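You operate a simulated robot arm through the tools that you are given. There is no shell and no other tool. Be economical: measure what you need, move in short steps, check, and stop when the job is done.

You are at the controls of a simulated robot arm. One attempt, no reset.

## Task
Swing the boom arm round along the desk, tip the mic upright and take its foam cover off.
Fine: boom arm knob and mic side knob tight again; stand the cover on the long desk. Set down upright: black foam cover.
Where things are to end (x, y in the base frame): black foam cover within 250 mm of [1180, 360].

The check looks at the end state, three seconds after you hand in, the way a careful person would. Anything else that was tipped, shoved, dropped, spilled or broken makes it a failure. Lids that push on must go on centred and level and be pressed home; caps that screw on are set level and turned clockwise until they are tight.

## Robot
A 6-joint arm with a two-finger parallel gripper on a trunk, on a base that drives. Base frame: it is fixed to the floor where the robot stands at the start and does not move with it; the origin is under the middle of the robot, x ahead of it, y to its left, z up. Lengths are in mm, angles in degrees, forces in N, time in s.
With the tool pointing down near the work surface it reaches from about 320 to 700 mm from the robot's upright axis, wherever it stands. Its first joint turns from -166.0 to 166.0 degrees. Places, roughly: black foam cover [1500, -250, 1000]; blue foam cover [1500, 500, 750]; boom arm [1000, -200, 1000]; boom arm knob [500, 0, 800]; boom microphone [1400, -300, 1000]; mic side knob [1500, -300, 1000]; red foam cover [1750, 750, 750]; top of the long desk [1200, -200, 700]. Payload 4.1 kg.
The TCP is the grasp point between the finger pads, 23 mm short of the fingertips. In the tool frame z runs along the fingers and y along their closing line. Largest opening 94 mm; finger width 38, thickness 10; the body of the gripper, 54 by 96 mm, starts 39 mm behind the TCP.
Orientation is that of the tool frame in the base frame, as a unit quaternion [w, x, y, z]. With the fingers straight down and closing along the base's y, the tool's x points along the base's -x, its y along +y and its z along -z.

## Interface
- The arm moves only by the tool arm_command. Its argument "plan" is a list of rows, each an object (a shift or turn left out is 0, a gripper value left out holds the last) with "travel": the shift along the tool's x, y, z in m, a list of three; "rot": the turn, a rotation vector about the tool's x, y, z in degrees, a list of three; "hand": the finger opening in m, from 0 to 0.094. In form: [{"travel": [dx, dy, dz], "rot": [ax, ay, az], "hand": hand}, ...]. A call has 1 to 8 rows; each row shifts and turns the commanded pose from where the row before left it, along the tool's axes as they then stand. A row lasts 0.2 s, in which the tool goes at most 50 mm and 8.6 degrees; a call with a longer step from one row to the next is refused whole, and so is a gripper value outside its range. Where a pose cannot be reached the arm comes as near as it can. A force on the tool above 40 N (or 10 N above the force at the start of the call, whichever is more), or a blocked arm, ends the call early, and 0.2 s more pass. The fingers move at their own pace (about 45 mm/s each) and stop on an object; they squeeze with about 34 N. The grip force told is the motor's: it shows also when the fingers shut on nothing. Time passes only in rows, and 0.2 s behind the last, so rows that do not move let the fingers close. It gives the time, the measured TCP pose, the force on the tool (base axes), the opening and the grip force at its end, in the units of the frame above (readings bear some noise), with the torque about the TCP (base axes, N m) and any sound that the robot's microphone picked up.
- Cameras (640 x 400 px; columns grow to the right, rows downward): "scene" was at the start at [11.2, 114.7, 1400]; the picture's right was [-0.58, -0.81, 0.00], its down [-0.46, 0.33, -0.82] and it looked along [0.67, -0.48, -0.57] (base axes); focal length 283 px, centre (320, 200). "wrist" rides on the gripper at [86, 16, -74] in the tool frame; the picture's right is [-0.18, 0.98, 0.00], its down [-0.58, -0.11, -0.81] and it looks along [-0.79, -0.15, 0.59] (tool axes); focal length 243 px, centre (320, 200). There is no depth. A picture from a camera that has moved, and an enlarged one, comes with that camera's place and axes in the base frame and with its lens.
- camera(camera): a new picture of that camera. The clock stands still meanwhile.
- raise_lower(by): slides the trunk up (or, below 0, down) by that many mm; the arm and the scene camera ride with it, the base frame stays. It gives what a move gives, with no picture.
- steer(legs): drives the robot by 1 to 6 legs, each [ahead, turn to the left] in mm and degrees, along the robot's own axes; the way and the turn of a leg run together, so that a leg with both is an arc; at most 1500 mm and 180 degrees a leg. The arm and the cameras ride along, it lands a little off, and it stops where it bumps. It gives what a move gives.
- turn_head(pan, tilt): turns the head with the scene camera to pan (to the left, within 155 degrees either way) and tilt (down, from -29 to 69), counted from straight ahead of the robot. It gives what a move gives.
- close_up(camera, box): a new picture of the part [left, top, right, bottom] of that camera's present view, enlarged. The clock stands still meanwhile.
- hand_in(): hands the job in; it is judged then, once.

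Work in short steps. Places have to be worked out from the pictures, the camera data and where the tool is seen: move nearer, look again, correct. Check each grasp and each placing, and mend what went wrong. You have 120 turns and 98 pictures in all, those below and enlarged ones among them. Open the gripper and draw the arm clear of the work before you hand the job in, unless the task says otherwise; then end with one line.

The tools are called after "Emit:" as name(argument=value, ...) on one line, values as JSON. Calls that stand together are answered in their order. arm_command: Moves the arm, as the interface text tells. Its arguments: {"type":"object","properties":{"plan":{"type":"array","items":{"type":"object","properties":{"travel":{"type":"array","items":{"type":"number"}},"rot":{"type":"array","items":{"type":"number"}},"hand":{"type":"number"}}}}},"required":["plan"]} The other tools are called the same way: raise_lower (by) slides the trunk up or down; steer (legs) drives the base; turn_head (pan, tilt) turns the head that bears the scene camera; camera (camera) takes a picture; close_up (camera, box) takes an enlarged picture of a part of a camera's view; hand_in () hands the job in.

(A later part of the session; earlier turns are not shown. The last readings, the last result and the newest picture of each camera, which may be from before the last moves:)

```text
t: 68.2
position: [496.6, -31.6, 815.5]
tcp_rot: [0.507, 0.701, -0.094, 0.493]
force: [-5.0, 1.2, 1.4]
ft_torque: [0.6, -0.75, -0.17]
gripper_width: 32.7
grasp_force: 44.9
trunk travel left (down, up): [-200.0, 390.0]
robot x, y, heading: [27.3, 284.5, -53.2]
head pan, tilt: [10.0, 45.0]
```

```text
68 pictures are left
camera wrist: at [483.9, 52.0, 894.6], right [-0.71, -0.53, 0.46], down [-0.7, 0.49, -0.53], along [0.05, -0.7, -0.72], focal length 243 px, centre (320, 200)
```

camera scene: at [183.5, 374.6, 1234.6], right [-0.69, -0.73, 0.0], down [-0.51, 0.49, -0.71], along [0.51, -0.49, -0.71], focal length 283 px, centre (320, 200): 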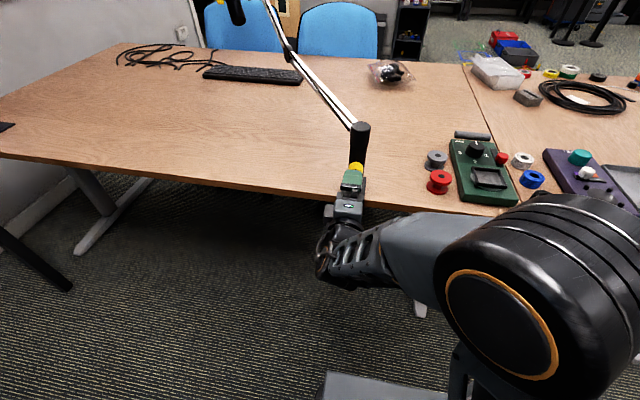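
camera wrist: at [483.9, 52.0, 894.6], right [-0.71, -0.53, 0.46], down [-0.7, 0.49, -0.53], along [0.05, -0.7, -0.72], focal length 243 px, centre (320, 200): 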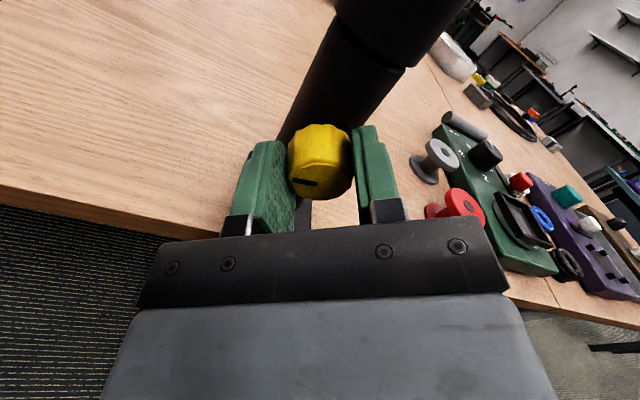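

Torque rises to about 1 Nm now, so the knob is at its loose stop. I'll release and back straight out.

Emit:
arm_command(plan=[{"hand": 0.06}, {"hand": 0.094}, {"hand": 0.094}, {"travel": [0, 0, -0.04]}, {"travel": [0, 0, -0.04]}, {"travel": [0, 0, -0.04]}, {}])

Emit:
raise_lower(by=350)

Emit:
turn_head(pan=25, tilt=25)

Emit:
camera(camera="scene")

Emit:
close_up(camera="scene", box=[240, 80, 560, 280])

```text
t: 69.8
position: [426.5, 64.5, 812.7]
tcp_rot: [0.507, 0.701, -0.095, 0.492]
force: [-0.5, -1.0, 0.7]
ft_torque: [0.0, -0.02, 0.01]
gripper_width: 94.1
grasp_force: 0.0
trunk travel left (down, up): [-200.0, 390.0]
robot x, y, heading: [28.6, 281.6, -53.4]
head pan, tilt: [10.0, 45.0]
```

```text
t: 73.2
position: [426.2, 64.8, 1161.6]
tcp_rot: [0.507, 0.701, -0.096, 0.492]
force: [0.2, 0.5, 0.3]
ft_torque: [0.02, -0.01, -0.02]
gripper_width: 94.1
grasp_force: 0.2
trunk travel left (down, up): [-550.0, 40.0]
robot x, y, heading: [29.3, 286.0, -53.3]
head pan, tilt: [10.0, 45.0]
```

```text
t: 74.0
position: [425.9, 63.9, 1162.9]
tcp_rot: [0.508, 0.701, -0.095, 0.491]
force: [0.6, -0.7, 0.7]
ft_torque: [-0.01, 0.01, -0.01]
gripper_width: 93.9
grasp_force: 0.1
trunk travel left (down, up): [-550.0, 40.0]
robot x, y, heading: [24.5, 280.4, -53.4]
head pan, tilt: [25.0, 25.0]
```

```text
67 pictures are left
camera scene: at [205.3, 386.7, 1615.1], right [-0.48, -0.88, 0.0], down [-0.37, 0.2, -0.91], along [0.8, -0.43, -0.42], focal length 283 px, centre (320, 200)
```

scene: 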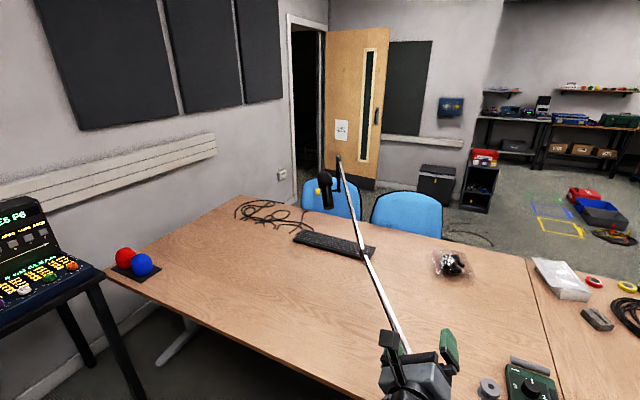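

```text
2.00 times, centred on (400, 180) of scene
camera zoom: at [205.3, 386.7, 1615.1], right [-0.48, -0.88, 0.0], down [-0.37, 0.2, -0.91], along [0.8, -0.43, -0.42], focal length 566 px, centre (160, 240)
```

zoom: 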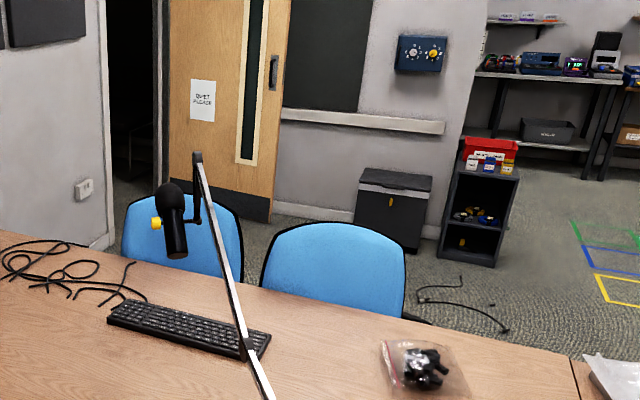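

Boom tip is about (1414, -376, 1192), so the boom is at az -18° from the post at (541, -90). Parallel to the desk edge is about az +36°. I'll drive along the edge to about (433, 315) so I can push the boom from above.

Emit:
steer(legs=[[0, 58], [407, 0], [0, -35]])

Emit:
turn_head(pan=0, tilt=30)

Emit:
camera(camera="scene")

```text
t: 80.8
position: [887.7, 261.3, 1162.5]
tcp_rot: [0.401, 0.706, 0.043, 0.582]
force: [0.3, 0.5, -0.2]
ft_torque: [-0.02, 0.0, -0.01]
gripper_width: 93.9
grasp_force: 0.1
trunk travel left (down, up): [-550.0, 40.0]
robot x, y, heading: [437.3, 310.9, -30.9]
head pan, tilt: [25.0, 25.0]
```

```text
t: 81.6
position: [888.9, 259.9, 1163.4]
tcp_rot: [0.402, 0.706, 0.042, 0.581]
force: [0.3, -0.1, -0.1]
ft_torque: [0.01, 0.02, 0.01]
gripper_width: 94.0
grasp_force: 0.0
trunk travel left (down, up): [-550.0, 40.0]
robot x, y, heading: [440.3, 307.9, -30.7]
head pan, tilt: [0.0, 30.0]
```

```text
65 pictures are left
camera scene: at [546.9, 437.0, 1607.2], right [-0.51, -0.86, 0.0], down [-0.43, 0.26, -0.87], along [0.74, -0.44, -0.5], focal length 283 px, centre (320, 200)
```

scene: 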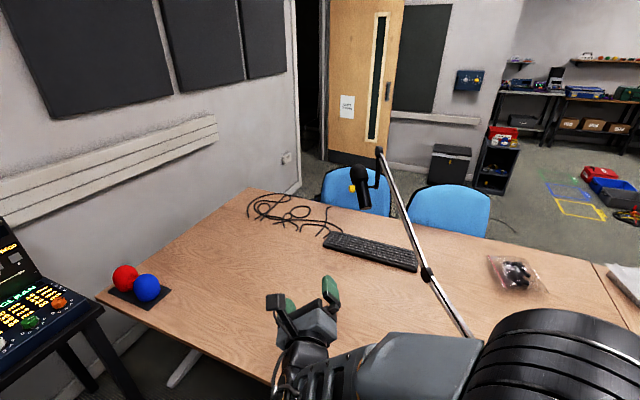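

Boom's first segment is nearly level (z~900), kinking at r≈440. I'll turn the tool to point down in free air: roll so the camera is up, then pitch down.

Emit:
arm_command(plan=[{"rot": [0, 0, 8]}, {"rot": [0, 0, 8]}, {"rot": [0, 0, 8]}, {"rot": [0, 0, 8]}, {"rot": [0, 0, 6]}, {"rot": [0, -8.5, 0]}, {"rot": [0, -8.5, 0]}, {"rot": [0, -8.5, 0]}])

Emit:
arm_command(plan=[{"rot": [0, -8.5, 0]}, {"rot": [0, -8.5, 0]}, {"rot": [0, -8.5, 0]}, {"rot": [0, -8.5, 0]}, {"rot": [0, -8.5, 0]}, {"rot": [0, -8.5, 0]}, {"rot": [0, -8.5, 0]}, {"rot": [0, -5, 0]}])

```text
t: 83.4
position: [888.4, 260.4, 1162.7]
tcp_rot: [0.142, 0.816, -0.226, 0.513]
force: [-0.6, -0.5, -0.2]
ft_torque: [0.0, 0.02, -0.01]
gripper_width: 94.0
grasp_force: 0.0
trunk travel left (down, up): [-550.0, 40.0]
robot x, y, heading: [435.2, 310.1, -30.5]
head pan, tilt: [0.0, 30.0]
```

```text
t: 85.2
position: [888.7, 260.0, 1161.7]
tcp_rot: [0.001, 0.963, -0.268, -0.002]
force: [0.3, -0.4, 0.0]
ft_torque: [0.0, 0.01, 0.02]
gripper_width: 94.0
grasp_force: 0.1
trunk travel left (down, up): [-550.0, 40.0]
robot x, y, heading: [438.0, 311.0, -30.6]
head pan, tilt: [0.0, 30.0]
```

Tool is down. I'll move over the boom at r≈280 mm, staying high.

Emit:
arm_command(plan=[{"travel": [0.0195, 0.042, 0]}, {"travel": [0.0195, 0.042, 0]}, {"travel": [0.0195, 0.042, 0]}, {"travel": [0.0195, 0.042, 0]}, {"travel": [0.0195, 0.042, 0]}, {"travel": [0.0195, 0.042, 0]}, {"travel": [0.0195, 0.042, 0]}, {"travel": [0.0195, 0.042, 0]}])

Emit:
arm_command(plan=[{"travel": [0, 0.04, 0.03], "rot": [0, 0, -6.5]}, {"travel": [0, 0.04, 0.03], "rot": [0, 0, -6.5]}, {}])

Emit:
camera(camera="wrist")

Emit:
camera(camera="scene")

```text
t: 87.0
position: [930.9, 63.1, 1153.2]
tcp_rot: [0.009, 0.959, -0.282, -0.001]
force: [-0.2, -0.4, 0.2]
ft_torque: [0.04, -0.01, -0.01]
gripper_width: 93.9
grasp_force: 0.0
out of reach, approached as far as the arm can: row 4, 5, 6, 7, 8
trunk travel left (down, up): [-550.0, 40.0]
robot x, y, heading: [436.1, 310.2, -30.9]
head pan, tilt: [0.0, 30.0]
```

```text
t: 87.8
position: [933.9, 115.3, 1085.4]
tcp_rot: [0.035, 0.978, -0.208, -0.004]
force: [0.1, 0.2, 0.1]
ft_torque: [-0.01, 0.02, -0.02]
gripper_width: 94.0
grasp_force: 0.1
out of reach, approached as far as the arm can: row 1, 2
trunk travel left (down, up): [-550.0, 40.0]
robot x, y, heading: [436.8, 310.2, -30.9]
head pan, tilt: [0.0, 30.0]
```

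```text
64 pictures are left
camera wrist: at [1007.3, 69.1, 1162.1], right [-0.57, -0.82, 0.07], down [-0.47, 0.39, 0.79], along [-0.68, 0.42, -0.61], focal length 243 px, centre (320, 200)
```

wrist: 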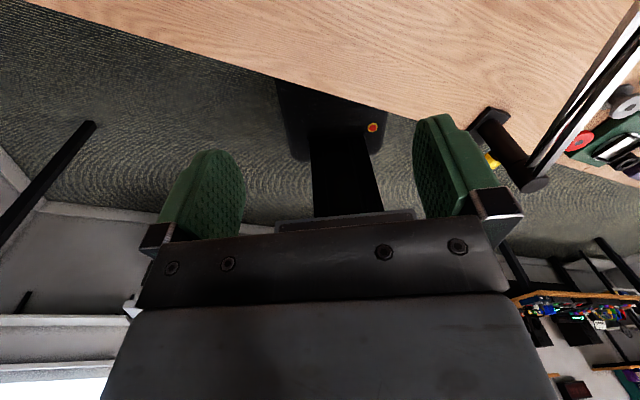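

```text
63 pictures are left
camera scene: at [546.6, 436.6, 1607.2], right [-0.51, -0.86, 0.0], down [-0.43, 0.26, -0.87], along [0.74, -0.44, -0.5], focal length 283 px, centre (320, 200)
```

scene: 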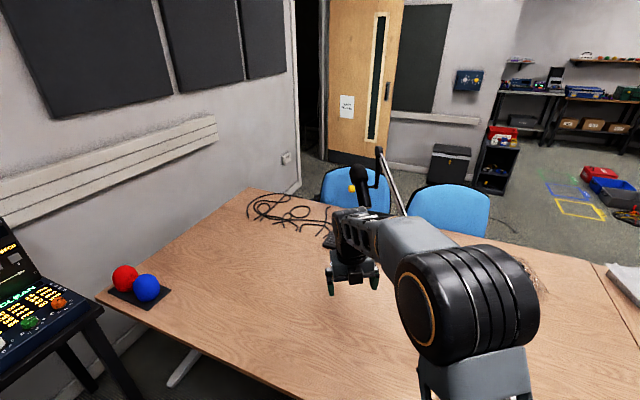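

The flipped wrist roll limits reach. I'll roll back 175° to the home-like orientation, camera toward the robot.

Emit:
arm_command(plan=[{"travel": [-0.03, 0, -0.02]}, {"travel": [-0.03, 0, -0.02], "rot": [0, 0, 8.5]}, {"rot": [0, 0, 8.5]}, {"rot": [0, 0, 8.5]}, {"rot": [0, 0, 8.5]}, {"rot": [0, 0, 8.5]}, {"rot": [0, 0, 8.5]}, {"rot": [0, 0, 8.5]}])

Emit:
arm_command(plan=[{"rot": [0, 0, 8.5]}, {"rot": [0, 0, 8.5]}, {"rot": [0, 0, 8.5]}, {"rot": [0, 0, 8.5]}, {"rot": [0, 0, 8.5]}, {"rot": [0, 0, 8.5]}, {"rot": [0, 0, 8.5]}, {"rot": [0, 0, 8.5]}])

Emit:
arm_command(plan=[{"rot": [0, 0, 8.5]}, {"rot": [0, 0, 8.5]}, {"rot": [0, 0, 8.5]}, {"rot": [0, 0, 8.5]}, {"rot": [0, 0, 8.5]}, {"rot": [0, 0, 4]}, {}])

```text
t: 89.6
position: [879.2, 142.7, 1126.4]
tcp_rot: [0.033, 0.745, -0.667, 0.013]
force: [-0.6, 0.0, -0.3]
ft_torque: [0.03, 0.01, -0.03]
gripper_width: 93.9
grasp_force: 0.2
trunk travel left (down, up): [-550.0, 40.0]
robot x, y, heading: [436.9, 307.8, -30.9]
head pan, tilt: [0.0, 30.0]
```

```text
t: 91.4
position: [880.5, 142.8, 1126.6]
tcp_rot: [-0.019, -0.245, 0.969, -0.029]
force: [-0.6, 0.5, -0.6]
ft_torque: [-0.02, -0.01, -0.01]
gripper_width: 94.4
grasp_force: 0.1
trunk travel left (down, up): [-550.0, 40.0]
robot x, y, heading: [432.6, 310.6, -30.9]
head pan, tilt: [0.0, 30.0]
```

```text
t: 93.0
position: [879.3, 142.4, 1127.3]
tcp_rot: [-0.005, 0.159, 0.987, -0.036]
force: [-0.2, 0.4, 0.3]
ft_torque: [-0.01, 0.03, -0.01]
gripper_width: 94.0
grasp_force: 0.1
trunk travel left (down, up): [-550.0, 40.0]
robot x, y, heading: [437.2, 309.4, -30.8]
head pan, tilt: [0.0, 30.0]
```

Roll done and upright. I'll fix the 4° tilt and move over the boom at r≈280.

Emit:
arm_command(plan=[{"rot": [-4.2, 0, 0]}, {"travel": [-0.005, -0.0467, 0]}, {"travel": [-0.005, -0.0467, 0]}, {"travel": [-0.005, -0.0467, 0]}, {"travel": [-0.005, -0.0467, 0]}, {"travel": [-0.005, -0.0467, 0]}, {"travel": [-0.005, -0.0467, 0]}, {"travel": [0, -0.0467, 0]}])

Emit:
camera(camera="wrist")

```text
t: 94.8
position: [804.2, -178.1, 1124.6]
tcp_rot: [0.001, 0.157, 0.988, 0.003]
force: [-0.2, 0.7, -0.4]
ft_torque: [0.01, -0.01, 0.01]
gripper_width: 94.1
grasp_force: 0.1
trunk travel left (down, up): [-550.0, 40.0]
robot x, y, heading: [434.2, 310.8, -30.7]
head pan, tilt: [0.0, 30.0]
```

```text
62 pictures are left
camera wrist: at [725.5, -137.2, 1200.0], right [0.48, 0.88, 0.0], down [0.52, -0.29, 0.81], along [0.71, -0.38, -0.59], focal length 243 px, centre (320, 200)
```

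wrist: 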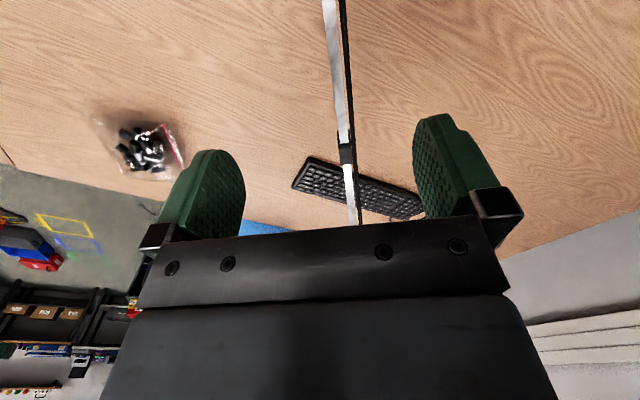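

The boom lies between the fingers. I'll shift 12 mm left, lower 140 mm with the trunk, and check.

Emit:
arm_command(plan=[{"travel": [0, 0.012, 0]}, {}])

Emit:
raise_lower(by=-140)

Emit:
camera(camera="wrist")

```text
t: 95.4
position: [808.4, -166.7, 1124.3]
tcp_rot: [0.0, 0.157, 0.988, 0.003]
force: [0.9, 0.4, 1.0]
ft_torque: [0.0, 0.01, 0.01]
gripper_width: 94.1
grasp_force: 0.0
trunk travel left (down, up): [-550.0, 40.0]
robot x, y, heading: [435.3, 311.5, -30.9]
head pan, tilt: [0.0, 30.0]
```

```text
t: 97.1
position: [809.5, -165.2, 986.1]
tcp_rot: [0.0, 0.158, 0.987, 0.001]
force: [0.4, 0.1, -0.6]
ft_torque: [0.03, 0.0, 0.01]
gripper_width: 93.9
grasp_force: 0.1
trunk travel left (down, up): [-410.0, 180.0]
robot x, y, heading: [434.7, 307.7, -30.9]
head pan, tilt: [0.0, 30.0]
```

```text
61 pictures are left
camera wrist: at [730.5, -123.8, 1060.5], right [0.48, 0.88, 0.0], down [0.52, -0.29, 0.81], along [0.71, -0.38, -0.59], focal length 243 px, centre (320, 200)
```

wrist: 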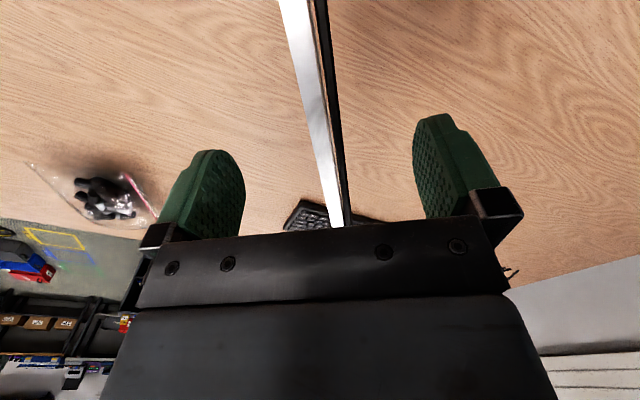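

Boom centred, at z≈917. I'll descend 70 mm so the fingers straddle it, then narrow the opening to about 45 mm.

Emit:
arm_command(plan=[{"travel": [0, -0.004, 0.035]}, {"travel": [0, 0, 0.035]}, {"hand": 0.07}, {"hand": 0.05}, {"hand": 0.045}, {"hand": 0.045}, {}])

Emit:
camera(camera="wrist")

```text
t: 98.7
position: [808.4, -170.3, 914.1]
tcp_rot: [0.0, 0.158, 0.987, 0.002]
force: [1.0, 0.3, -0.4]
ft_torque: [-0.03, 0.02, -0.03]
gripper_width: 45.1
grasp_force: 0.1
trunk travel left (down, up): [-410.0, 180.0]
robot x, y, heading: [439.0, 307.0, -30.7]
head pan, tilt: [0.0, 30.0]
```

```text
60 pictures are left
camera wrist: at [729.9, -128.9, 988.7], right [0.48, 0.88, 0.0], down [0.52, -0.29, 0.81], along [0.71, -0.38, -0.59], focal length 243 px, centre (320, 200)
```

wrist: 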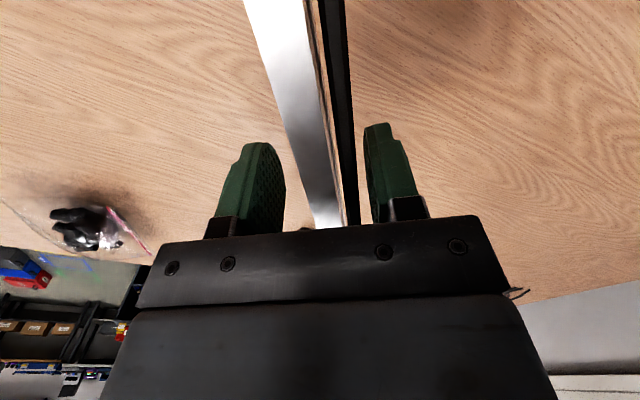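

Fingers straddle the boom. I'll swing it round the post in an arc, 4° per row, testing with the first call.

Emit:
arm_command(plan=[{"travel": [0.0007, 0.0195, 0], "rot": [0, 0, -4]}, {"travel": [0.0007, 0.0195, 0], "rot": [0, 0, -4]}, {"travel": [0.0007, 0.0195, 0], "rot": [0, 0, -4]}, {"travel": [0.0007, 0.0195, 0], "rot": [0, 0, -4]}, {"travel": [0.0007, 0.0195, 0], "rot": [0, 0, -4]}, {"travel": [0.0007, 0.0195, 0], "rot": [0, 0, -4]}])

Emit:
camera(camera="wrist")

Emit:
camera(camera="scene")

```text
t: 100.1
position: [818.8, -51.5, 915.2]
tcp_rot: [0.001, -0.052, 0.999, 0.002]
force: [-0.8, 1.1, 0.2]
ft_torque: [-0.03, 0.03, 0.04]
gripper_width: 44.8
grasp_force: 0.1
trunk travel left (down, up): [-410.0, 180.0]
robot x, y, heading: [436.1, 311.1, -30.7]
head pan, tilt: [0.0, 30.0]
```

```text
59 pictures are left
camera wrist: at [730.9, -46.2, 990.3], right [0.08, 1.0, 0.0], down [0.59, -0.05, 0.81], along [0.8, -0.06, -0.59], focal length 243 px, centre (320, 200)
```

wrist: 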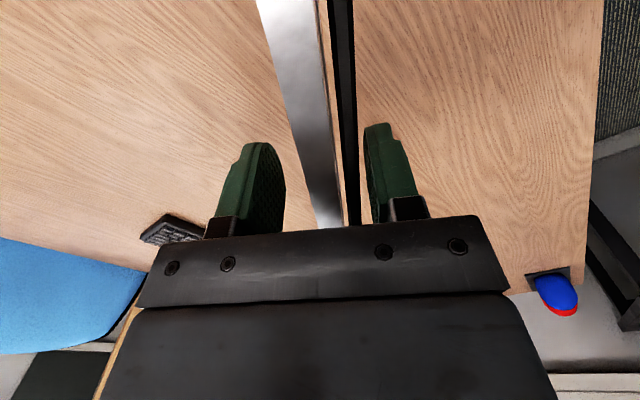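

```text
58 pictures are left
camera scene: at [546.8, 436.9, 1467.2], right [-0.51, -0.86, 0.0], down [-0.43, 0.26, -0.87], along [0.74, -0.44, -0.5], focal length 283 px, centre (320, 200)
```

scene: 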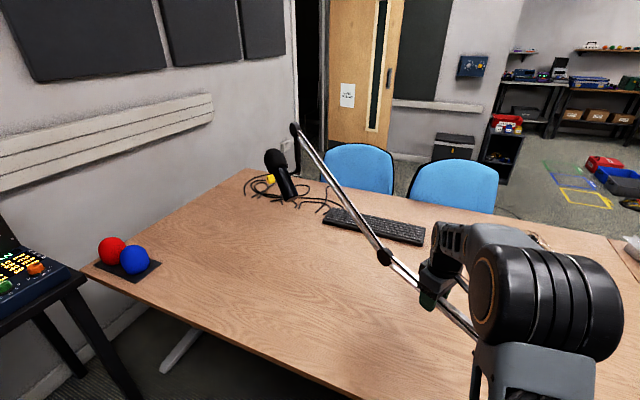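

It swings freely. I'll continue another 26°.

Emit:
arm_command(plan=[{"travel": [0.0007, 0.0195, 0], "rot": [0, 0, -4]}, {"travel": [0.0007, 0.0195, 0], "rot": [0, 0, -4]}, {"travel": [0.0007, 0.0195, 0], "rot": [0, 0, -4]}, {"travel": [0.0007, 0.0195, 0], "rot": [0, 0, -4]}, {"travel": [0.0007, 0.0195, 0], "rot": [0, 0, -4]}, {"travel": [0.0007, 0.0195, 0], "rot": [0, 0, -4]}, {"travel": [0.0004, 0.01, 0], "rot": [0, 0, -2]}])

Emit:
turn_head(pan=30, tilt=40)

Emit:
camera(camera="scene")

```text
t: 101.7
position: [777.9, 65.7, 916.9]
tcp_rot: [0.001, -0.276, 0.961, 0.001]
force: [-0.3, -0.2, 0.0]
ft_torque: [0.04, -0.05, 0.03]
gripper_width: 44.8
grasp_force: 0.1
trunk travel left (down, up): [-410.0, 180.0]
robot x, y, heading: [436.5, 311.7, -30.7]
head pan, tilt: [0.0, 30.0]
```

```text
t: 102.7
position: [779.5, 65.3, 917.3]
tcp_rot: [0.001, -0.274, 0.962, 0.003]
force: [0.9, -0.2, 0.0]
ft_torque: [-0.01, -0.01, -0.01]
gripper_width: 44.9
grasp_force: 0.0
trunk travel left (down, up): [-410.0, 180.0]
robot x, y, heading: [438.0, 308.2, -30.6]
head pan, tilt: [30.0, 40.0]
```

```text
57 pictures are left
camera scene: at [554.1, 481.9, 1451.9], right [-0.01, -1.0, 0.0], down [-0.64, 0.01, -0.77], along [0.77, -0.01, -0.64], focal length 283 px, centre (320, 200)
```

scene: 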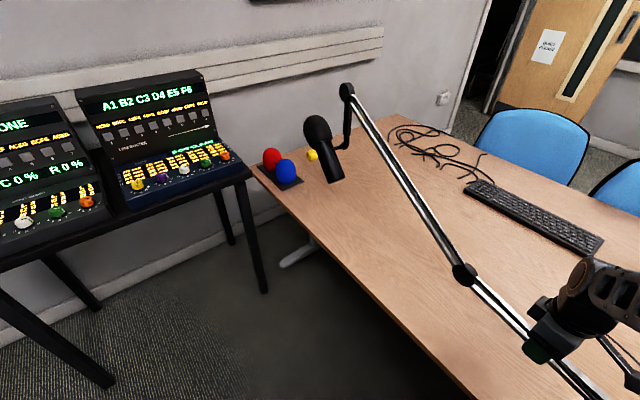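

Boom az is about 31.7° and the desk edge about 34.5°. I'll nudge 3° more, open, and lift off.

Emit:
arm_command(plan=[{"travel": [0.0002, 0.0075, 0], "rot": [0, 0, -1.5]}, {"travel": [0.0002, 0.0075, 0], "rot": [0, 0, -1.5]}, {}, {"hand": 0.07}, {"hand": 0.094}, {"travel": [0, 0, -0.045]}, {"travel": [0, 0, -0.045]}, {"travel": [0, 0, -0.045]}])

Emit:
camera(camera="scene")

```text
t: 104.5
position: [767.6, 77.8, 1051.3]
tcp_rot: [0.0, -0.3, 0.954, 0.002]
force: [0.7, -0.3, -0.3]
ft_torque: [-0.01, -0.01, -0.03]
gripper_width: 93.8
grasp_force: 0.1
trunk travel left (down, up): [-410.0, 180.0]
robot x, y, heading: [439.5, 310.6, -30.6]
head pan, tilt: [30.0, 40.0]
```

```text
56 pictures are left
camera scene: at [554.1, 482.0, 1451.8], right [-0.01, -1.0, 0.0], down [-0.64, 0.01, -0.77], along [0.77, -0.01, -0.64], focal length 283 px, centre (320, 200)
```

scene: 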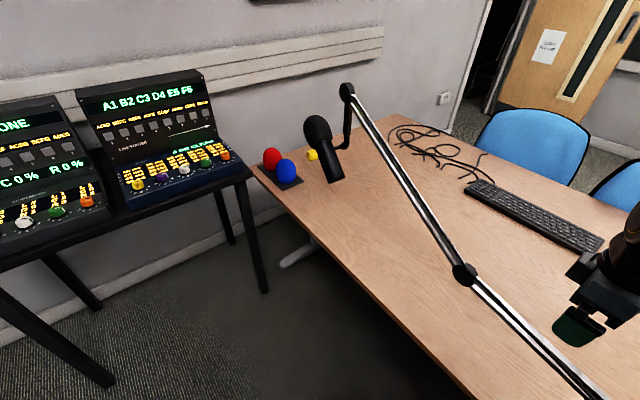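

The boom didn't move because of the slack. I'll lower again and narrow the fingers to 30 mm so they centre it at about 35°.

Emit:
arm_command(plan=[{"travel": [0, -0.006, 0.045]}, {"travel": [0, 0, 0.045]}, {"travel": [0, 0, 0.045]}, {"hand": 0.06}, {"hand": 0.045}, {"hand": 0.034}, {"hand": 0.03}, {"hand": 0.03}])

Emit:
camera(camera="wrist")

Emit:
camera(camera="scene")

```text
t: 106.3
position: [772.0, 75.0, 915.4]
tcp_rot: [0.0, -0.3, 0.954, 0.003]
force: [-0.4, 2.4, -0.9]
ft_torque: [-0.01, 0.31, -1.1]
gripper_width: 30.9
grasp_force: 35.5
trunk travel left (down, up): [-410.0, 180.0]
robot x, y, heading: [436.6, 314.3, -30.6]
head pan, tilt: [30.0, 40.0]
```

```text
55 pictures are left
camera wrist: at [690.3, 37.2, 989.8], right [-0.41, 0.91, 0.0], down [0.54, 0.24, 0.81], along [0.74, 0.33, -0.59], focal length 243 px, centre (320, 200)
```

wrist: 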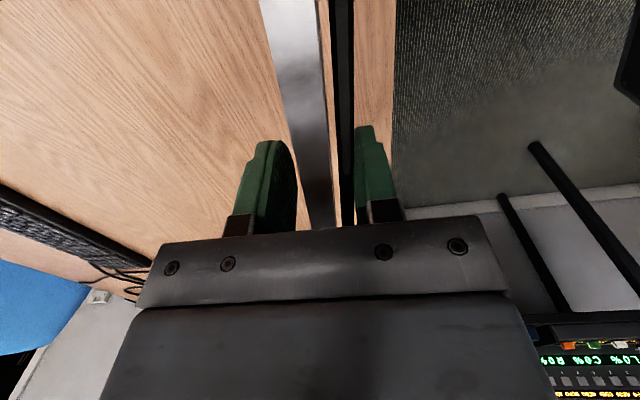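

```text
54 pictures are left
camera scene: at [554.1, 482.2, 1451.8], right [-0.01, -1.0, 0.0], down [-0.64, 0.01, -0.77], along [0.77, -0.01, -0.64], focal length 283 px, centre (320, 200)
```

scene: 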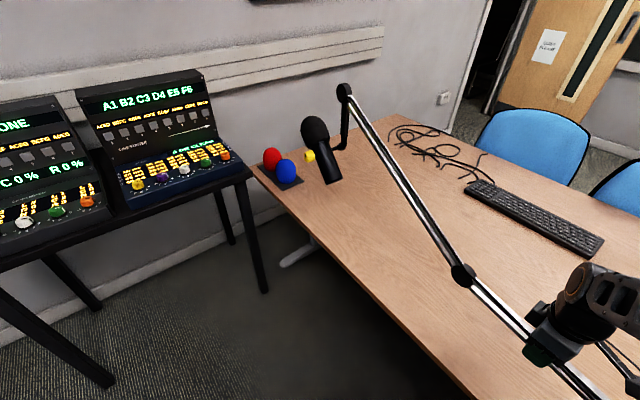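

Now gripped. In the wrist view the boom is still about 5° short of parallel with the desk edge, so I'll swing 5° more and check.

Emit:
arm_command(plan=[{"travel": [0.0003, 0.0123, 0], "rot": [0, 0, -2.5]}, {"travel": [0.0003, 0.0123, 0], "rot": [0, 0, -2.5]}, {}])

Emit:
camera(camera="wrist")

Emit:
camera(camera="scene")

```text
t: 107.1
position: [758.8, 94.4, 916.4]
tcp_rot: [0.001, -0.341, 0.94, 0.002]
force: [-1.4, 2.3, 1.6]
ft_torque: [-0.12, 0.37, -0.95]
gripper_width: 31.4
grasp_force: 31.1
trunk travel left (down, up): [-410.0, 180.0]
robot x, y, heading: [438.8, 308.3, -30.6]
head pan, tilt: [30.0, 40.0]
```

```text
53 pictures are left
camera wrist: at [680.5, 50.1, 990.8], right [-0.49, 0.87, 0.0], down [0.52, 0.29, 0.81], along [0.7, 0.4, -0.59], focal length 243 px, centre (320, 200)
```

wrist: 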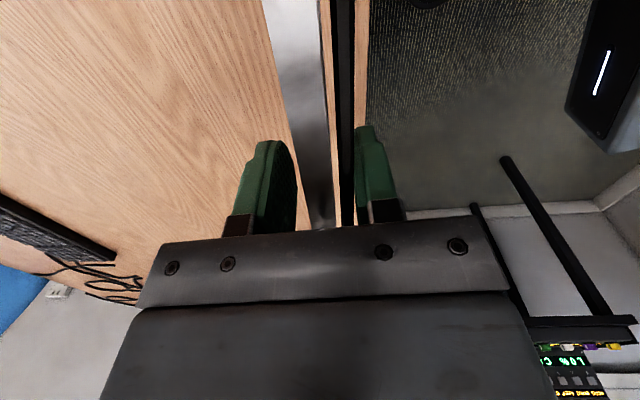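

```text
52 pictures are left
camera scene: at [554.0, 482.2, 1451.9], right [-0.01, -1.0, 0.0], down [-0.64, 0.01, -0.77], along [0.77, -0.01, -0.64], focal length 283 px, centre (320, 200)
```

scene: 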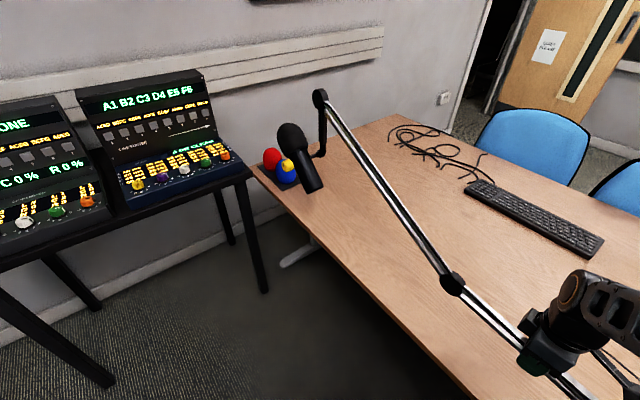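

Boom now at az ~37°, parallel to the edge within a degree or two. I'll release and lift off.

Emit:
arm_command(plan=[{"hand": 0.06}, {"hand": 0.094}, {"hand": 0.094}, {"travel": [0, 0, -0.045]}, {"travel": [0, 0, -0.045]}, {"travel": [0, 0, -0.045]}, {"travel": [0, 0, -0.045]}])

Emit:
camera(camera="scene")

```text
t: 108.7
position: [757.7, 91.8, 1094.3]
tcp_rot: [0.001, -0.341, 0.94, 0.002]
force: [0.5, -0.3, 0.8]
ft_torque: [0.08, -0.02, 0.01]
gripper_width: 94.0
grasp_force: 0.1
trunk travel left (down, up): [-410.0, 180.0]
robot x, y, heading: [435.3, 309.9, -30.4]
head pan, tilt: [30.0, 40.0]
```

```text
51 pictures are left
camera scene: at [554.1, 482.0, 1451.8], right [-0.01, -1.0, 0.0], down [-0.64, 0.01, -0.77], along [0.77, -0.01, -0.64], focal length 283 px, centre (320, 200)
```

scene: 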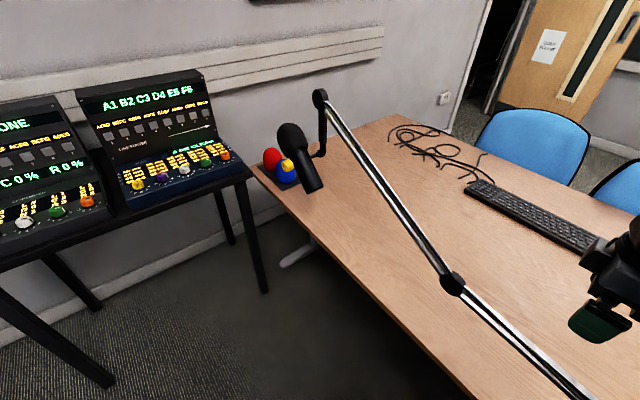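

Boom stays put. Next I'll tighten the boom knob, driving back to the stance that worked.

Emit:
steer(legs=[[0, 34.5], [-410, 0], [0, -57.5]])

Emit:
arm_command(plan=[{"rot": [0, 0, -8.5]}, {"rot": [0, 0, -8.5]}, {"rot": [0, 0, -8.5]}, {"rot": [0, 0, -8.5]}, {"rot": [0, 0, -8.5]}, {"rot": [0, 0, -8.5]}, {"rot": [0, 0, -8.5]}, {"rot": [0, 0, -8.5]}])

Emit:
arm_command(plan=[{"rot": [0, 0, -8.5]}, {"rot": [0, 0, -8.5]}, {"rot": [0, 0, -8.5]}, {"rot": [0, 0, -8.5]}, {"rot": [0, 0, -7]}, {}])

```text
t: 115.4
position: [248.0, -42.4, 1093.7]
tcp_rot: [0.001, -0.16, 0.987, 0.001]
force: [0.1, 0.2, 0.2]
ft_torque: [0.0, 0.01, 0.03]
gripper_width: 94.0
grasp_force: 0.1
trunk travel left (down, up): [-410.0, 180.0]
robot x, y, heading: [27.3, 281.1, -52.2]
head pan, tilt: [30.0, 40.0]
```

```text
t: 117.2
position: [247.3, -41.1, 1094.3]
tcp_rot: [0.002, -0.685, 0.728, 0.001]
force: [-0.9, 0.1, -0.6]
ft_torque: [-0.03, 0.01, -0.04]
gripper_width: 94.1
grasp_force: 0.0
trunk travel left (down, up): [-410.0, 180.0]
robot x, y, heading: [29.1, 279.1, -52.2]
head pan, tilt: [30.0, 40.0]
```

```text
t: 118.6
position: [293.9, -2.6, 1093.9]
tcp_rot: [0.002, 0.894, -0.447, -0.001]
force: [0.2, 0.3, -0.4]
ft_torque: [0.0, 0.01, -0.01]
gripper_width: 94.0
grasp_force: 0.0
out of reach, approached as far as the arm can: row 4, 5
trunk travel left (down, up): [-410.0, 180.0]
robot x, y, heading: [30.1, 281.7, -52.2]
head pan, tilt: [30.0, 40.0]
```

Now I'll move out and pitch the tool up to horizontal (camera up).

Emit:
arm_command(plan=[{"travel": [0.02, -0.044, 0]}, {"travel": [0.02, -0.044, 0]}, {"travel": [0.02, -0.044, 0]}, {"rot": [0, 8.5, 0]}, {"rot": [0, 8.5, 0]}, {"rot": [0, 8.5, 0]}, {"rot": [0, 8.5, 0]}, {"rot": [0, 8.5, 0]}])

Emit:
arm_command(plan=[{"rot": [0, 8.5, 0]}, {"rot": [0, 8.5, 0]}, {"rot": [0, 8.5, 0]}, {"rot": [0, 8.5, 0]}, {"rot": [0, 8.5, 0]}, {"rot": [0, 5, 0]}, {}])

Emit:
arm_command(plan=[{"rot": [0, 0, -8]}, {"rot": [0, 0, -8]}, {"rot": [0, 0, -8]}, {"rot": [0, 0, -8]}, {}])

```text
t: 120.4
position: [434.3, 29.5, 1093.5]
tcp_rot: [0.158, 0.835, -0.413, 0.327]
force: [0.5, -0.5, -0.9]
ft_torque: [0.0, 0.05, -0.01]
gripper_width: 94.0
grasp_force: 0.0
trunk travel left (down, up): [-410.0, 180.0]
robot x, y, heading: [30.0, 279.4, -52.4]
head pan, tilt: [30.0, 40.0]
```

```text
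t: 122.0
position: [434.8, 28.3, 1094.4]
tcp_rot: [0.312, 0.633, -0.315, 0.634]
force: [0.0, 0.5, -0.9]
ft_torque: [0.0, -0.01, 0.02]
gripper_width: 93.8
grasp_force: 0.1
trunk travel left (down, up): [-410.0, 180.0]
robot x, y, heading: [28.7, 277.3, -52.3]
head pan, tilt: [30.0, 40.0]
```

```text
t: 123.2
position: [435.5, 29.3, 1093.9]
tcp_rot: [0.475, 0.696, -0.128, 0.523]
force: [0.5, -0.4, 0.3]
ft_torque: [0.01, 0.0, -0.02]
gripper_width: 94.1
grasp_force: 0.1
trunk travel left (down, up): [-410.0, 180.0]
robot x, y, heading: [29.8, 276.0, -52.3]
head pan, tilt: [30.0, 40.0]
```

Oriented. I'll lower the trunk 200 mm and go to the pre-grasp in front of the knob.

Emit:
raise_lower(by=-200)

Emit:
arm_command(plan=[{"travel": [-0.03, -0.0265, 0.01]}, {"travel": [-0.03, -0.0265, 0.01]}, {}])

Emit:
camera(camera="wrist")

```text
t: 125.3
position: [435.1, 29.2, 894.4]
tcp_rot: [0.475, 0.695, -0.129, 0.524]
force: [-0.4, -0.6, 0.1]
ft_torque: [-0.01, 0.0, 0.0]
gripper_width: 94.0
grasp_force: 0.1
trunk travel left (down, up): [-210.0, 380.0]
robot x, y, heading: [27.9, 282.6, -52.4]
head pan, tilt: [30.0, 40.0]
```

```text
t: 126.2
position: [458.2, 22.4, 815.4]
tcp_rot: [0.475, 0.696, -0.128, 0.524]
force: [0.5, -0.1, -0.1]
ft_torque: [0.0, 0.0, -0.02]
gripper_width: 94.0
grasp_force: 0.1
trunk travel left (down, up): [-210.0, 380.0]
robot x, y, heading: [24.0, 277.0, -52.6]
head pan, tilt: [30.0, 40.0]
```

```text
50 pictures are left
camera wrist: at [435.7, 99.9, 897.7], right [-0.74, -0.57, 0.36], down [-0.66, 0.51, -0.55], along [0.13, -0.65, -0.75], focal length 243 px, centre (320, 200)
```

wrist: 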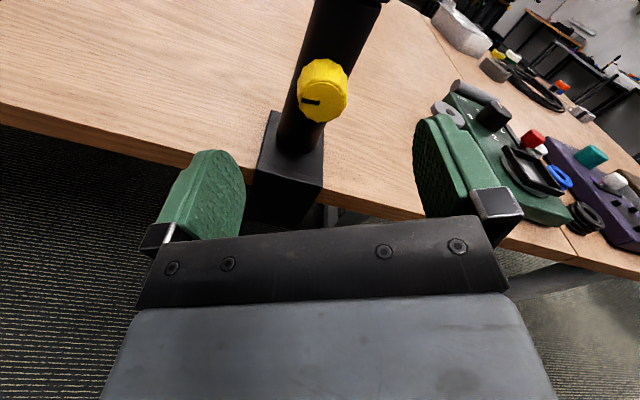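

Aligned. I'll advance 63 mm and close on the knob.

Emit:
arm_command(plan=[{"travel": [0, 0, 0.03]}, {"travel": [0, 0, 0.033]}, {"hand": 0.06}, {"hand": 0.04}, {"hand": 0.02}, {"hand": 0.0}, {"hand": 0.0}, {}])

Emit:
arm_command(plan=[{"rot": [0, 0, 8]}, {"rot": [0, 0, 8]}, {"rot": [0, 0, 8]}, {"rot": [0, 0, 8]}, {"rot": [0, 0, 8]}, {"rot": [0, 0, 8]}, {"rot": [0, 0, 8]}, {"rot": [0, 0, 8]}])

Emit:
camera(camera="wrist")

```text
t: 128.0
position: [493.6, -30.8, 815.6]
tcp_rot: [0.475, 0.695, -0.129, 0.524]
force: [-5.6, -4.9, 5.4]
ft_torque: [-0.01, 0.01, -0.46]
gripper_width: 32.8
grasp_force: 45.2
trunk travel left (down, up): [-210.0, 380.0]
robot x, y, heading: [28.6, 278.6, -52.4]
head pan, tilt: [30.0, 40.0]
```

```text
t: 129.8
position: [494.2, -30.4, 814.9]
tcp_rot: [0.126, 0.521, -0.48, 0.694]
force: [-9.6, -16.2, 1.0]
ft_torque: [-0.72, -0.52, -0.91]
gripper_width: 32.4
grasp_force: 44.8
trunk travel left (down, up): [-210.0, 380.0]
robot x, y, heading: [30.3, 274.9, -52.5]
head pan, tilt: [30.0, 40.0]
```

```text
49 pictures are left
camera wrist: at [400.5, -8.0, 879.8], right [-0.58, -0.44, -0.68], down [-0.17, 0.89, -0.43], along [0.8, -0.14, -0.59], focal length 243 px, centre (320, 200)
```

wrist: 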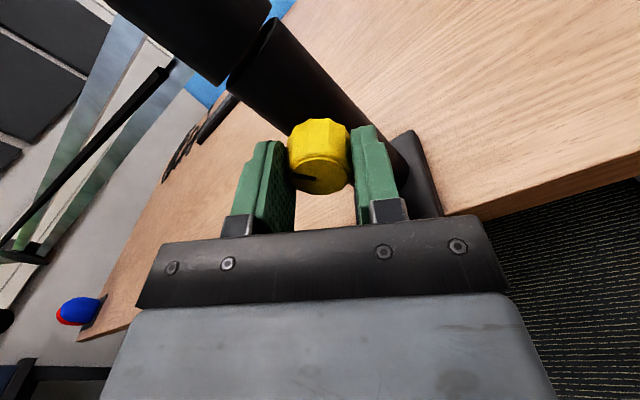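

It's turning with the fingers, with some side load. I'll continue tightening.

Emit:
arm_command(plan=[{"travel": [0, 0, 0], "rot": [0, 0, 8]}, {"rot": [0, 0, 8]}, {"rot": [0, 0, 8]}, {"rot": [0, 0, 8]}, {"rot": [0, 0, 8]}, {"rot": [0, 0, 8]}])

Emit:
camera(camera="wrist")

```text
t: 131.2
position: [496.9, -28.3, 813.2]
tcp_rot: [-0.17, 0.284, -0.649, 0.685]
force: [4.4, -6.2, -0.7]
ft_torque: [-0.14, 0.41, 0.43]
gripper_width: 33.0
grasp_force: 45.5
trunk travel left (down, up): [-210.0, 380.0]
robot x, y, heading: [29.5, 275.8, -52.1]
head pan, tilt: [30.0, 40.0]
```

```text
48 pictures are left
camera wrist: at [380.8, -22.9, 813.6], right [0.01, 0.01, -1.0], down [-0.03, 1.0, 0.01], along [1.0, 0.02, 0.01], focal length 243 px, centre (320, 200)
```

wrist: 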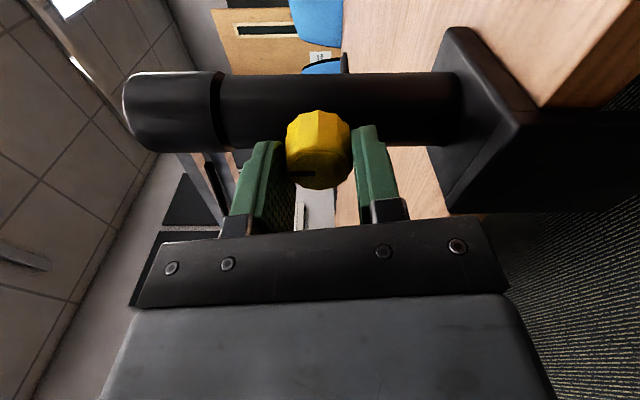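

Torque is building at -0.4 Nm. I'll continue until it's firmly tight.

Emit:
arm_command(plan=[{"rot": [0, 0, 6]}, {"rot": [0, 0, 6]}, {"rot": [0, 0, 6]}, {}])

Emit:
camera(camera="wrist")

```text
t: 132.2
position: [494.9, -28.7, 815.0]
tcp_rot: [0.274, -0.178, 0.684, -0.652]
force: [-3.9, 5.0, 2.3]
ft_torque: [-0.42, 0.48, -0.25]
gripper_width: 32.9
grasp_force: 45.0
trunk travel left (down, up): [-210.0, 380.0]
robot x, y, heading: [27.9, 278.7, -52.3]
head pan, tilt: [30.0, 40.0]
```

```text
47 pictures are left
camera wrist: at [383.1, -20.2, 787.3], right [0.26, 0.2, -0.95], down [-0.04, 0.98, 0.19], along [0.97, -0.01, 0.26], focal length 243 px, centre (320, 200)
```

wrist: 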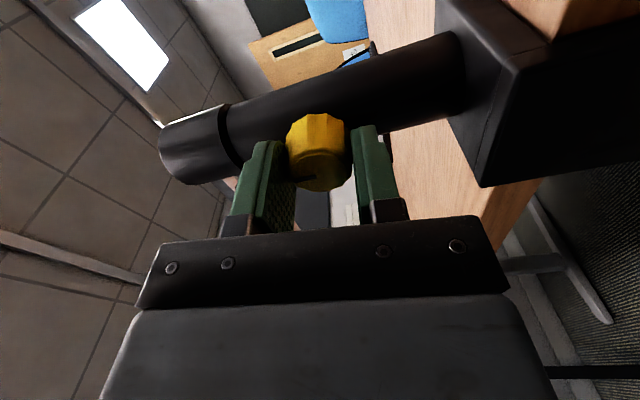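

Torque -0.64 Nm and rising. A little more.

Emit:
arm_command(plan=[{"rot": [0, 0, 6]}, {"rot": [0, 0, 6]}, {"rot": [0, 0, 6]}, {}])

Emit:
close_up(camera="wrist", box=[200, 60, 440, 240])

```text
t: 133.2
position: [495.6, -28.1, 815.9]
tcp_rot: [0.373, -0.068, 0.703, -0.602]
force: [-2.7, 3.0, 7.9]
ft_torque: [-0.5, 0.28, -0.02]
gripper_width: 32.5
grasp_force: 45.0
trunk travel left (down, up): [-210.0, 380.0]
robot x, y, heading: [30.2, 279.4, -52.3]
head pan, tilt: [30.0, 40.0]
```

```text
2.22 times, centred on (320, 150) of wrist
camera zoom: at [393.0, -12.8, 763.3], right [0.48, 0.36, -0.8], down [-0.11, 0.93, 0.35], along [0.87, -0.08, 0.48], focal length 539 px, centre (320, 311)
```

zoom: 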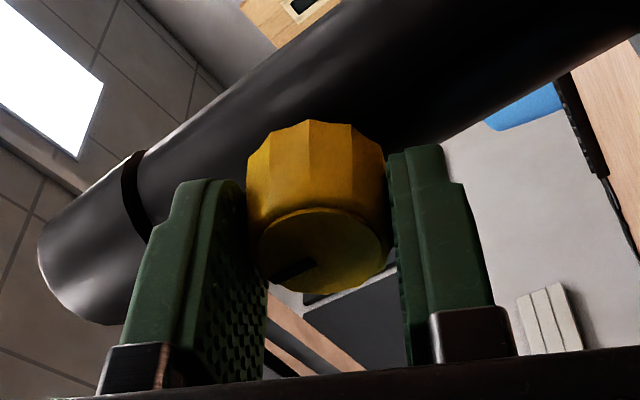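

The fingers now slip at about 0.55 Nm and the mark points up as at the start, so the boom knob is tight. I'll release and back out.

Emit:
arm_command(plan=[{"hand": 0.06}, {"hand": 0.094}, {"hand": 0.094}, {"travel": [0, 0, -0.04]}, {"travel": [0, 0, -0.04]}, {"travel": [0, 0, -0.04]}, {}])

Emit:
raise_lower(by=300)

Emit:
turn_head(pan=75, tilt=25)

Emit:
camera(camera="scene")

Emit:
close_up(camera="scene", box=[300, 100, 540, 250])

```text
t: 134.8
position: [425.0, 67.2, 815.3]
tcp_rot: [0.372, -0.068, 0.704, -0.601]
force: [-0.8, 0.7, 0.2]
ft_torque: [0.0, 0.01, 0.01]
gripper_width: 94.2
grasp_force: 0.1
trunk travel left (down, up): [-210.0, 380.0]
robot x, y, heading: [28.4, 277.7, -52.2]
head pan, tilt: [30.0, 40.0]
```

```text
t: 137.8
position: [425.2, 67.0, 1116.8]
tcp_rot: [0.372, -0.069, 0.704, -0.601]
force: [0.1, -0.1, -0.7]
ft_torque: [0.0, -0.01, 0.02]
gripper_width: 94.0
grasp_force: 0.0
trunk travel left (down, up): [-510.0, 80.0]
robot x, y, heading: [27.1, 277.0, -52.3]
head pan, tilt: [30.0, 40.0]
```

```text
t: 138.9
position: [424.5, 67.6, 1115.6]
tcp_rot: [0.371, -0.068, 0.704, -0.601]
force: [-0.2, 0.2, -0.5]
ft_torque: [0.01, 0.01, 0.02]
gripper_width: 94.1
grasp_force: 0.1
trunk travel left (down, up): [-510.0, 80.0]
robot x, y, heading: [24.7, 280.3, -52.3]
head pan, tilt: [75.0, 25.0]
```

```text
45 pictures are left
camera scene: at [207.6, 463.3, 1575.1], right [0.38, -0.92, 0.0], down [-0.39, -0.16, -0.91], along [0.84, 0.35, -0.42], focal length 283 px, centre (320, 200)
```

scene: 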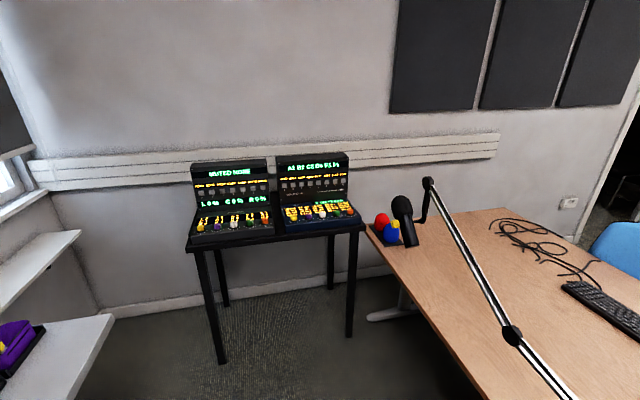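

```text
2.67 times, centred on (420, 175) of scene
camera zoom: at [207.6, 463.3, 1575.1], right [0.38, -0.92, 0.0], down [-0.39, -0.16, -0.91], along [0.84, 0.35, -0.42], focal length 755 px, centre (53, 267)
```

zoom: 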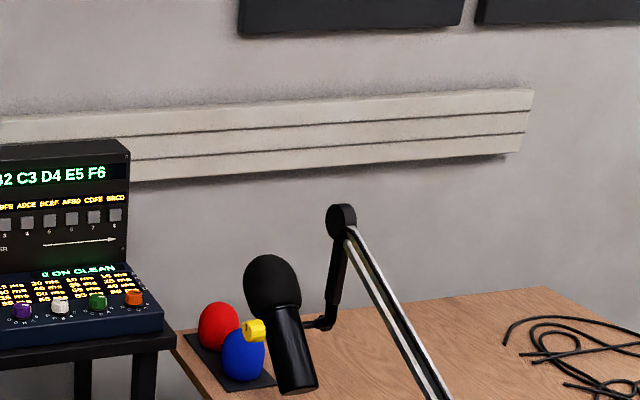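

The mic knob should be near (1220, 563, 1008), with the same axis direction. I'll drive, reversing so the arm trails clear of the mixers, to about (749, 877) with heading -52°.

Emit:
steer(legs=[[0, -88], [-937, 0], [0, 88]])

Emit:
turn_head(pan=5, tilt=35)

Emit:
camera(camera="scene")

Emit:
camera(camera="wrist")

```text
t: 151.3
position: [1153.0, 661.2, 1117.5]
tcp_rot: [0.372, -0.069, 0.705, -0.6]
force: [0.0, -0.4, -0.1]
ft_torque: [-0.01, 0.01, 0.01]
gripper_width: 94.0
grasp_force: 0.1
trunk travel left (down, up): [-510.0, 80.0]
robot x, y, heading: [755.6, 871.7, -52.3]
head pan, tilt: [75.0, 25.0]
```

```text
t: 152.7
position: [1154.4, 661.5, 1115.7]
tcp_rot: [0.372, -0.069, 0.704, -0.6]
force: [-0.5, -0.2, 0.0]
ft_torque: [0.05, 0.01, 0.01]
gripper_width: 94.1
grasp_force: 0.0
trunk travel left (down, up): [-510.0, 80.0]
robot x, y, heading: [754.9, 874.5, -52.5]
head pan, tilt: [5.0, 35.0]
```

```text
43 pictures are left
camera scene: at [911.0, 958.0, 1559.4], right [-0.74, -0.68, 0.0], down [-0.39, 0.42, -0.82], along [0.56, -0.6, -0.57], focal length 283 px, centre (320, 200)
```

scene: 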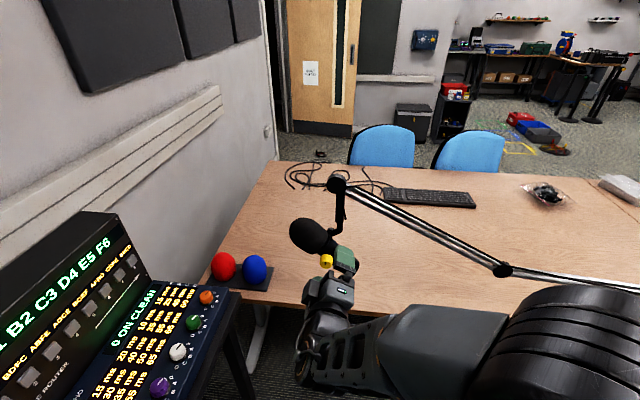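

```text
42 pictures are left
camera wrist: at [1051.1, 678.2, 1064.0], right [0.48, 0.36, -0.8], down [-0.11, 0.93, 0.36], along [0.87, -0.08, 0.48], focal length 243 px, centre (320, 200)
```

wrist: 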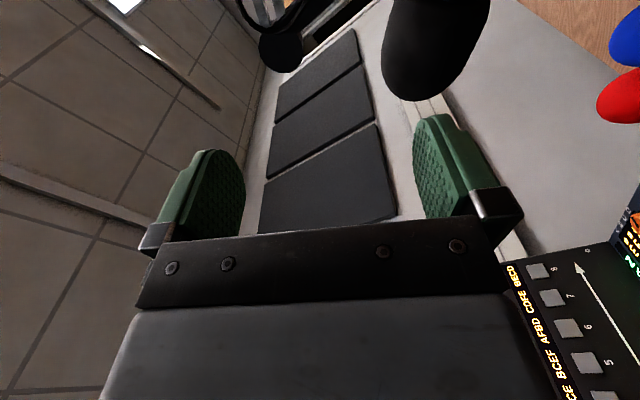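

Mic knob triangulated at (1251, 571, 1003). I'll lower the trunk 110 mm and go to the pre-grasp 70 mm in front.

Emit:
raise_lower(by=-110)

Emit:
arm_command(plan=[{"travel": [-0.01, 0.006, 0.03]}, {"travel": [-0.01, 0.006, 0.03]}, {}])

Emit:
camera(camera="wrist")

```text
t: 154.1
position: [1152.3, 661.7, 1006.6]
tcp_rot: [0.372, -0.069, 0.704, -0.6]
force: [-0.3, -0.1, -1.0]
ft_torque: [-0.02, -0.02, 0.0]
gripper_width: 94.2
grasp_force: 0.0
trunk travel left (down, up): [-400.0, 190.0]
robot x, y, heading: [757.1, 871.6, -52.5]
head pan, tilt: [5.0, 35.0]
```

```text
t: 154.9
position: [1208.0, 628.7, 1003.9]
tcp_rot: [0.372, -0.068, 0.704, -0.601]
force: [0.3, 0.4, 0.3]
ft_torque: [0.02, -0.03, 0.0]
gripper_width: 94.1
grasp_force: 0.0
trunk travel left (down, up): [-400.0, 190.0]
robot x, y, heading: [755.7, 877.5, -52.4]
head pan, tilt: [5.0, 35.0]
```

```text
41 pictures are left
camera wrist: at [1106.4, 644.3, 951.8], right [0.48, 0.36, -0.8], down [-0.11, 0.93, 0.36], along [0.87, -0.08, 0.48], focal length 243 px, centre (320, 200)
```

wrist: 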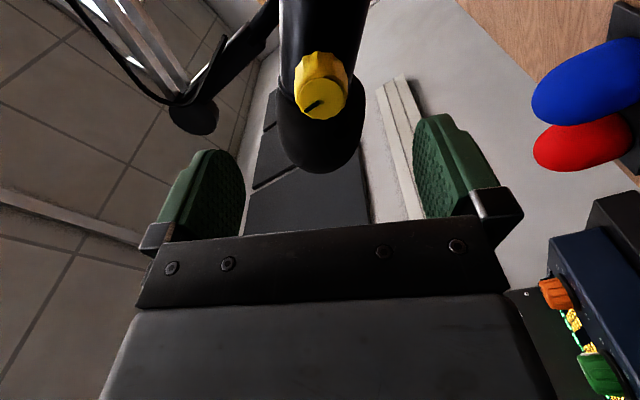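

Well aligned. I'll advance 45 mm and check again.

Emit:
arm_command(plan=[{"travel": [0, 0.001, 0.025]}, {"travel": [0, 0, 0.02]}, {}])

Emit:
camera(camera="wrist")

```text
t: 155.7
position: [1236.1, 592.0, 1003.2]
tcp_rot: [0.372, -0.068, 0.705, -0.6]
force: [-1.1, -0.3, 0.6]
ft_torque: [-0.02, 0.02, 0.03]
gripper_width: 93.7
grasp_force: 0.0
trunk travel left (down, up): [-400.0, 190.0]
robot x, y, heading: [754.8, 872.0, -52.6]
head pan, tilt: [5.0, 35.0]
```

```text
40 pictures are left
camera wrist: at [1134.0, 608.5, 951.3], right [0.48, 0.36, -0.8], down [-0.11, 0.93, 0.36], along [0.87, -0.08, 0.48], focal length 243 px, centre (320, 200)
```

wrist: 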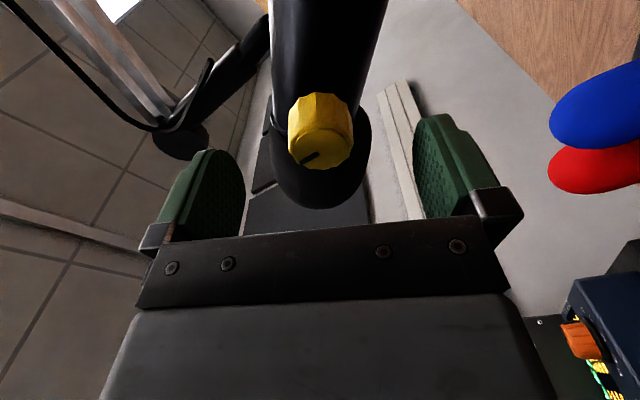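

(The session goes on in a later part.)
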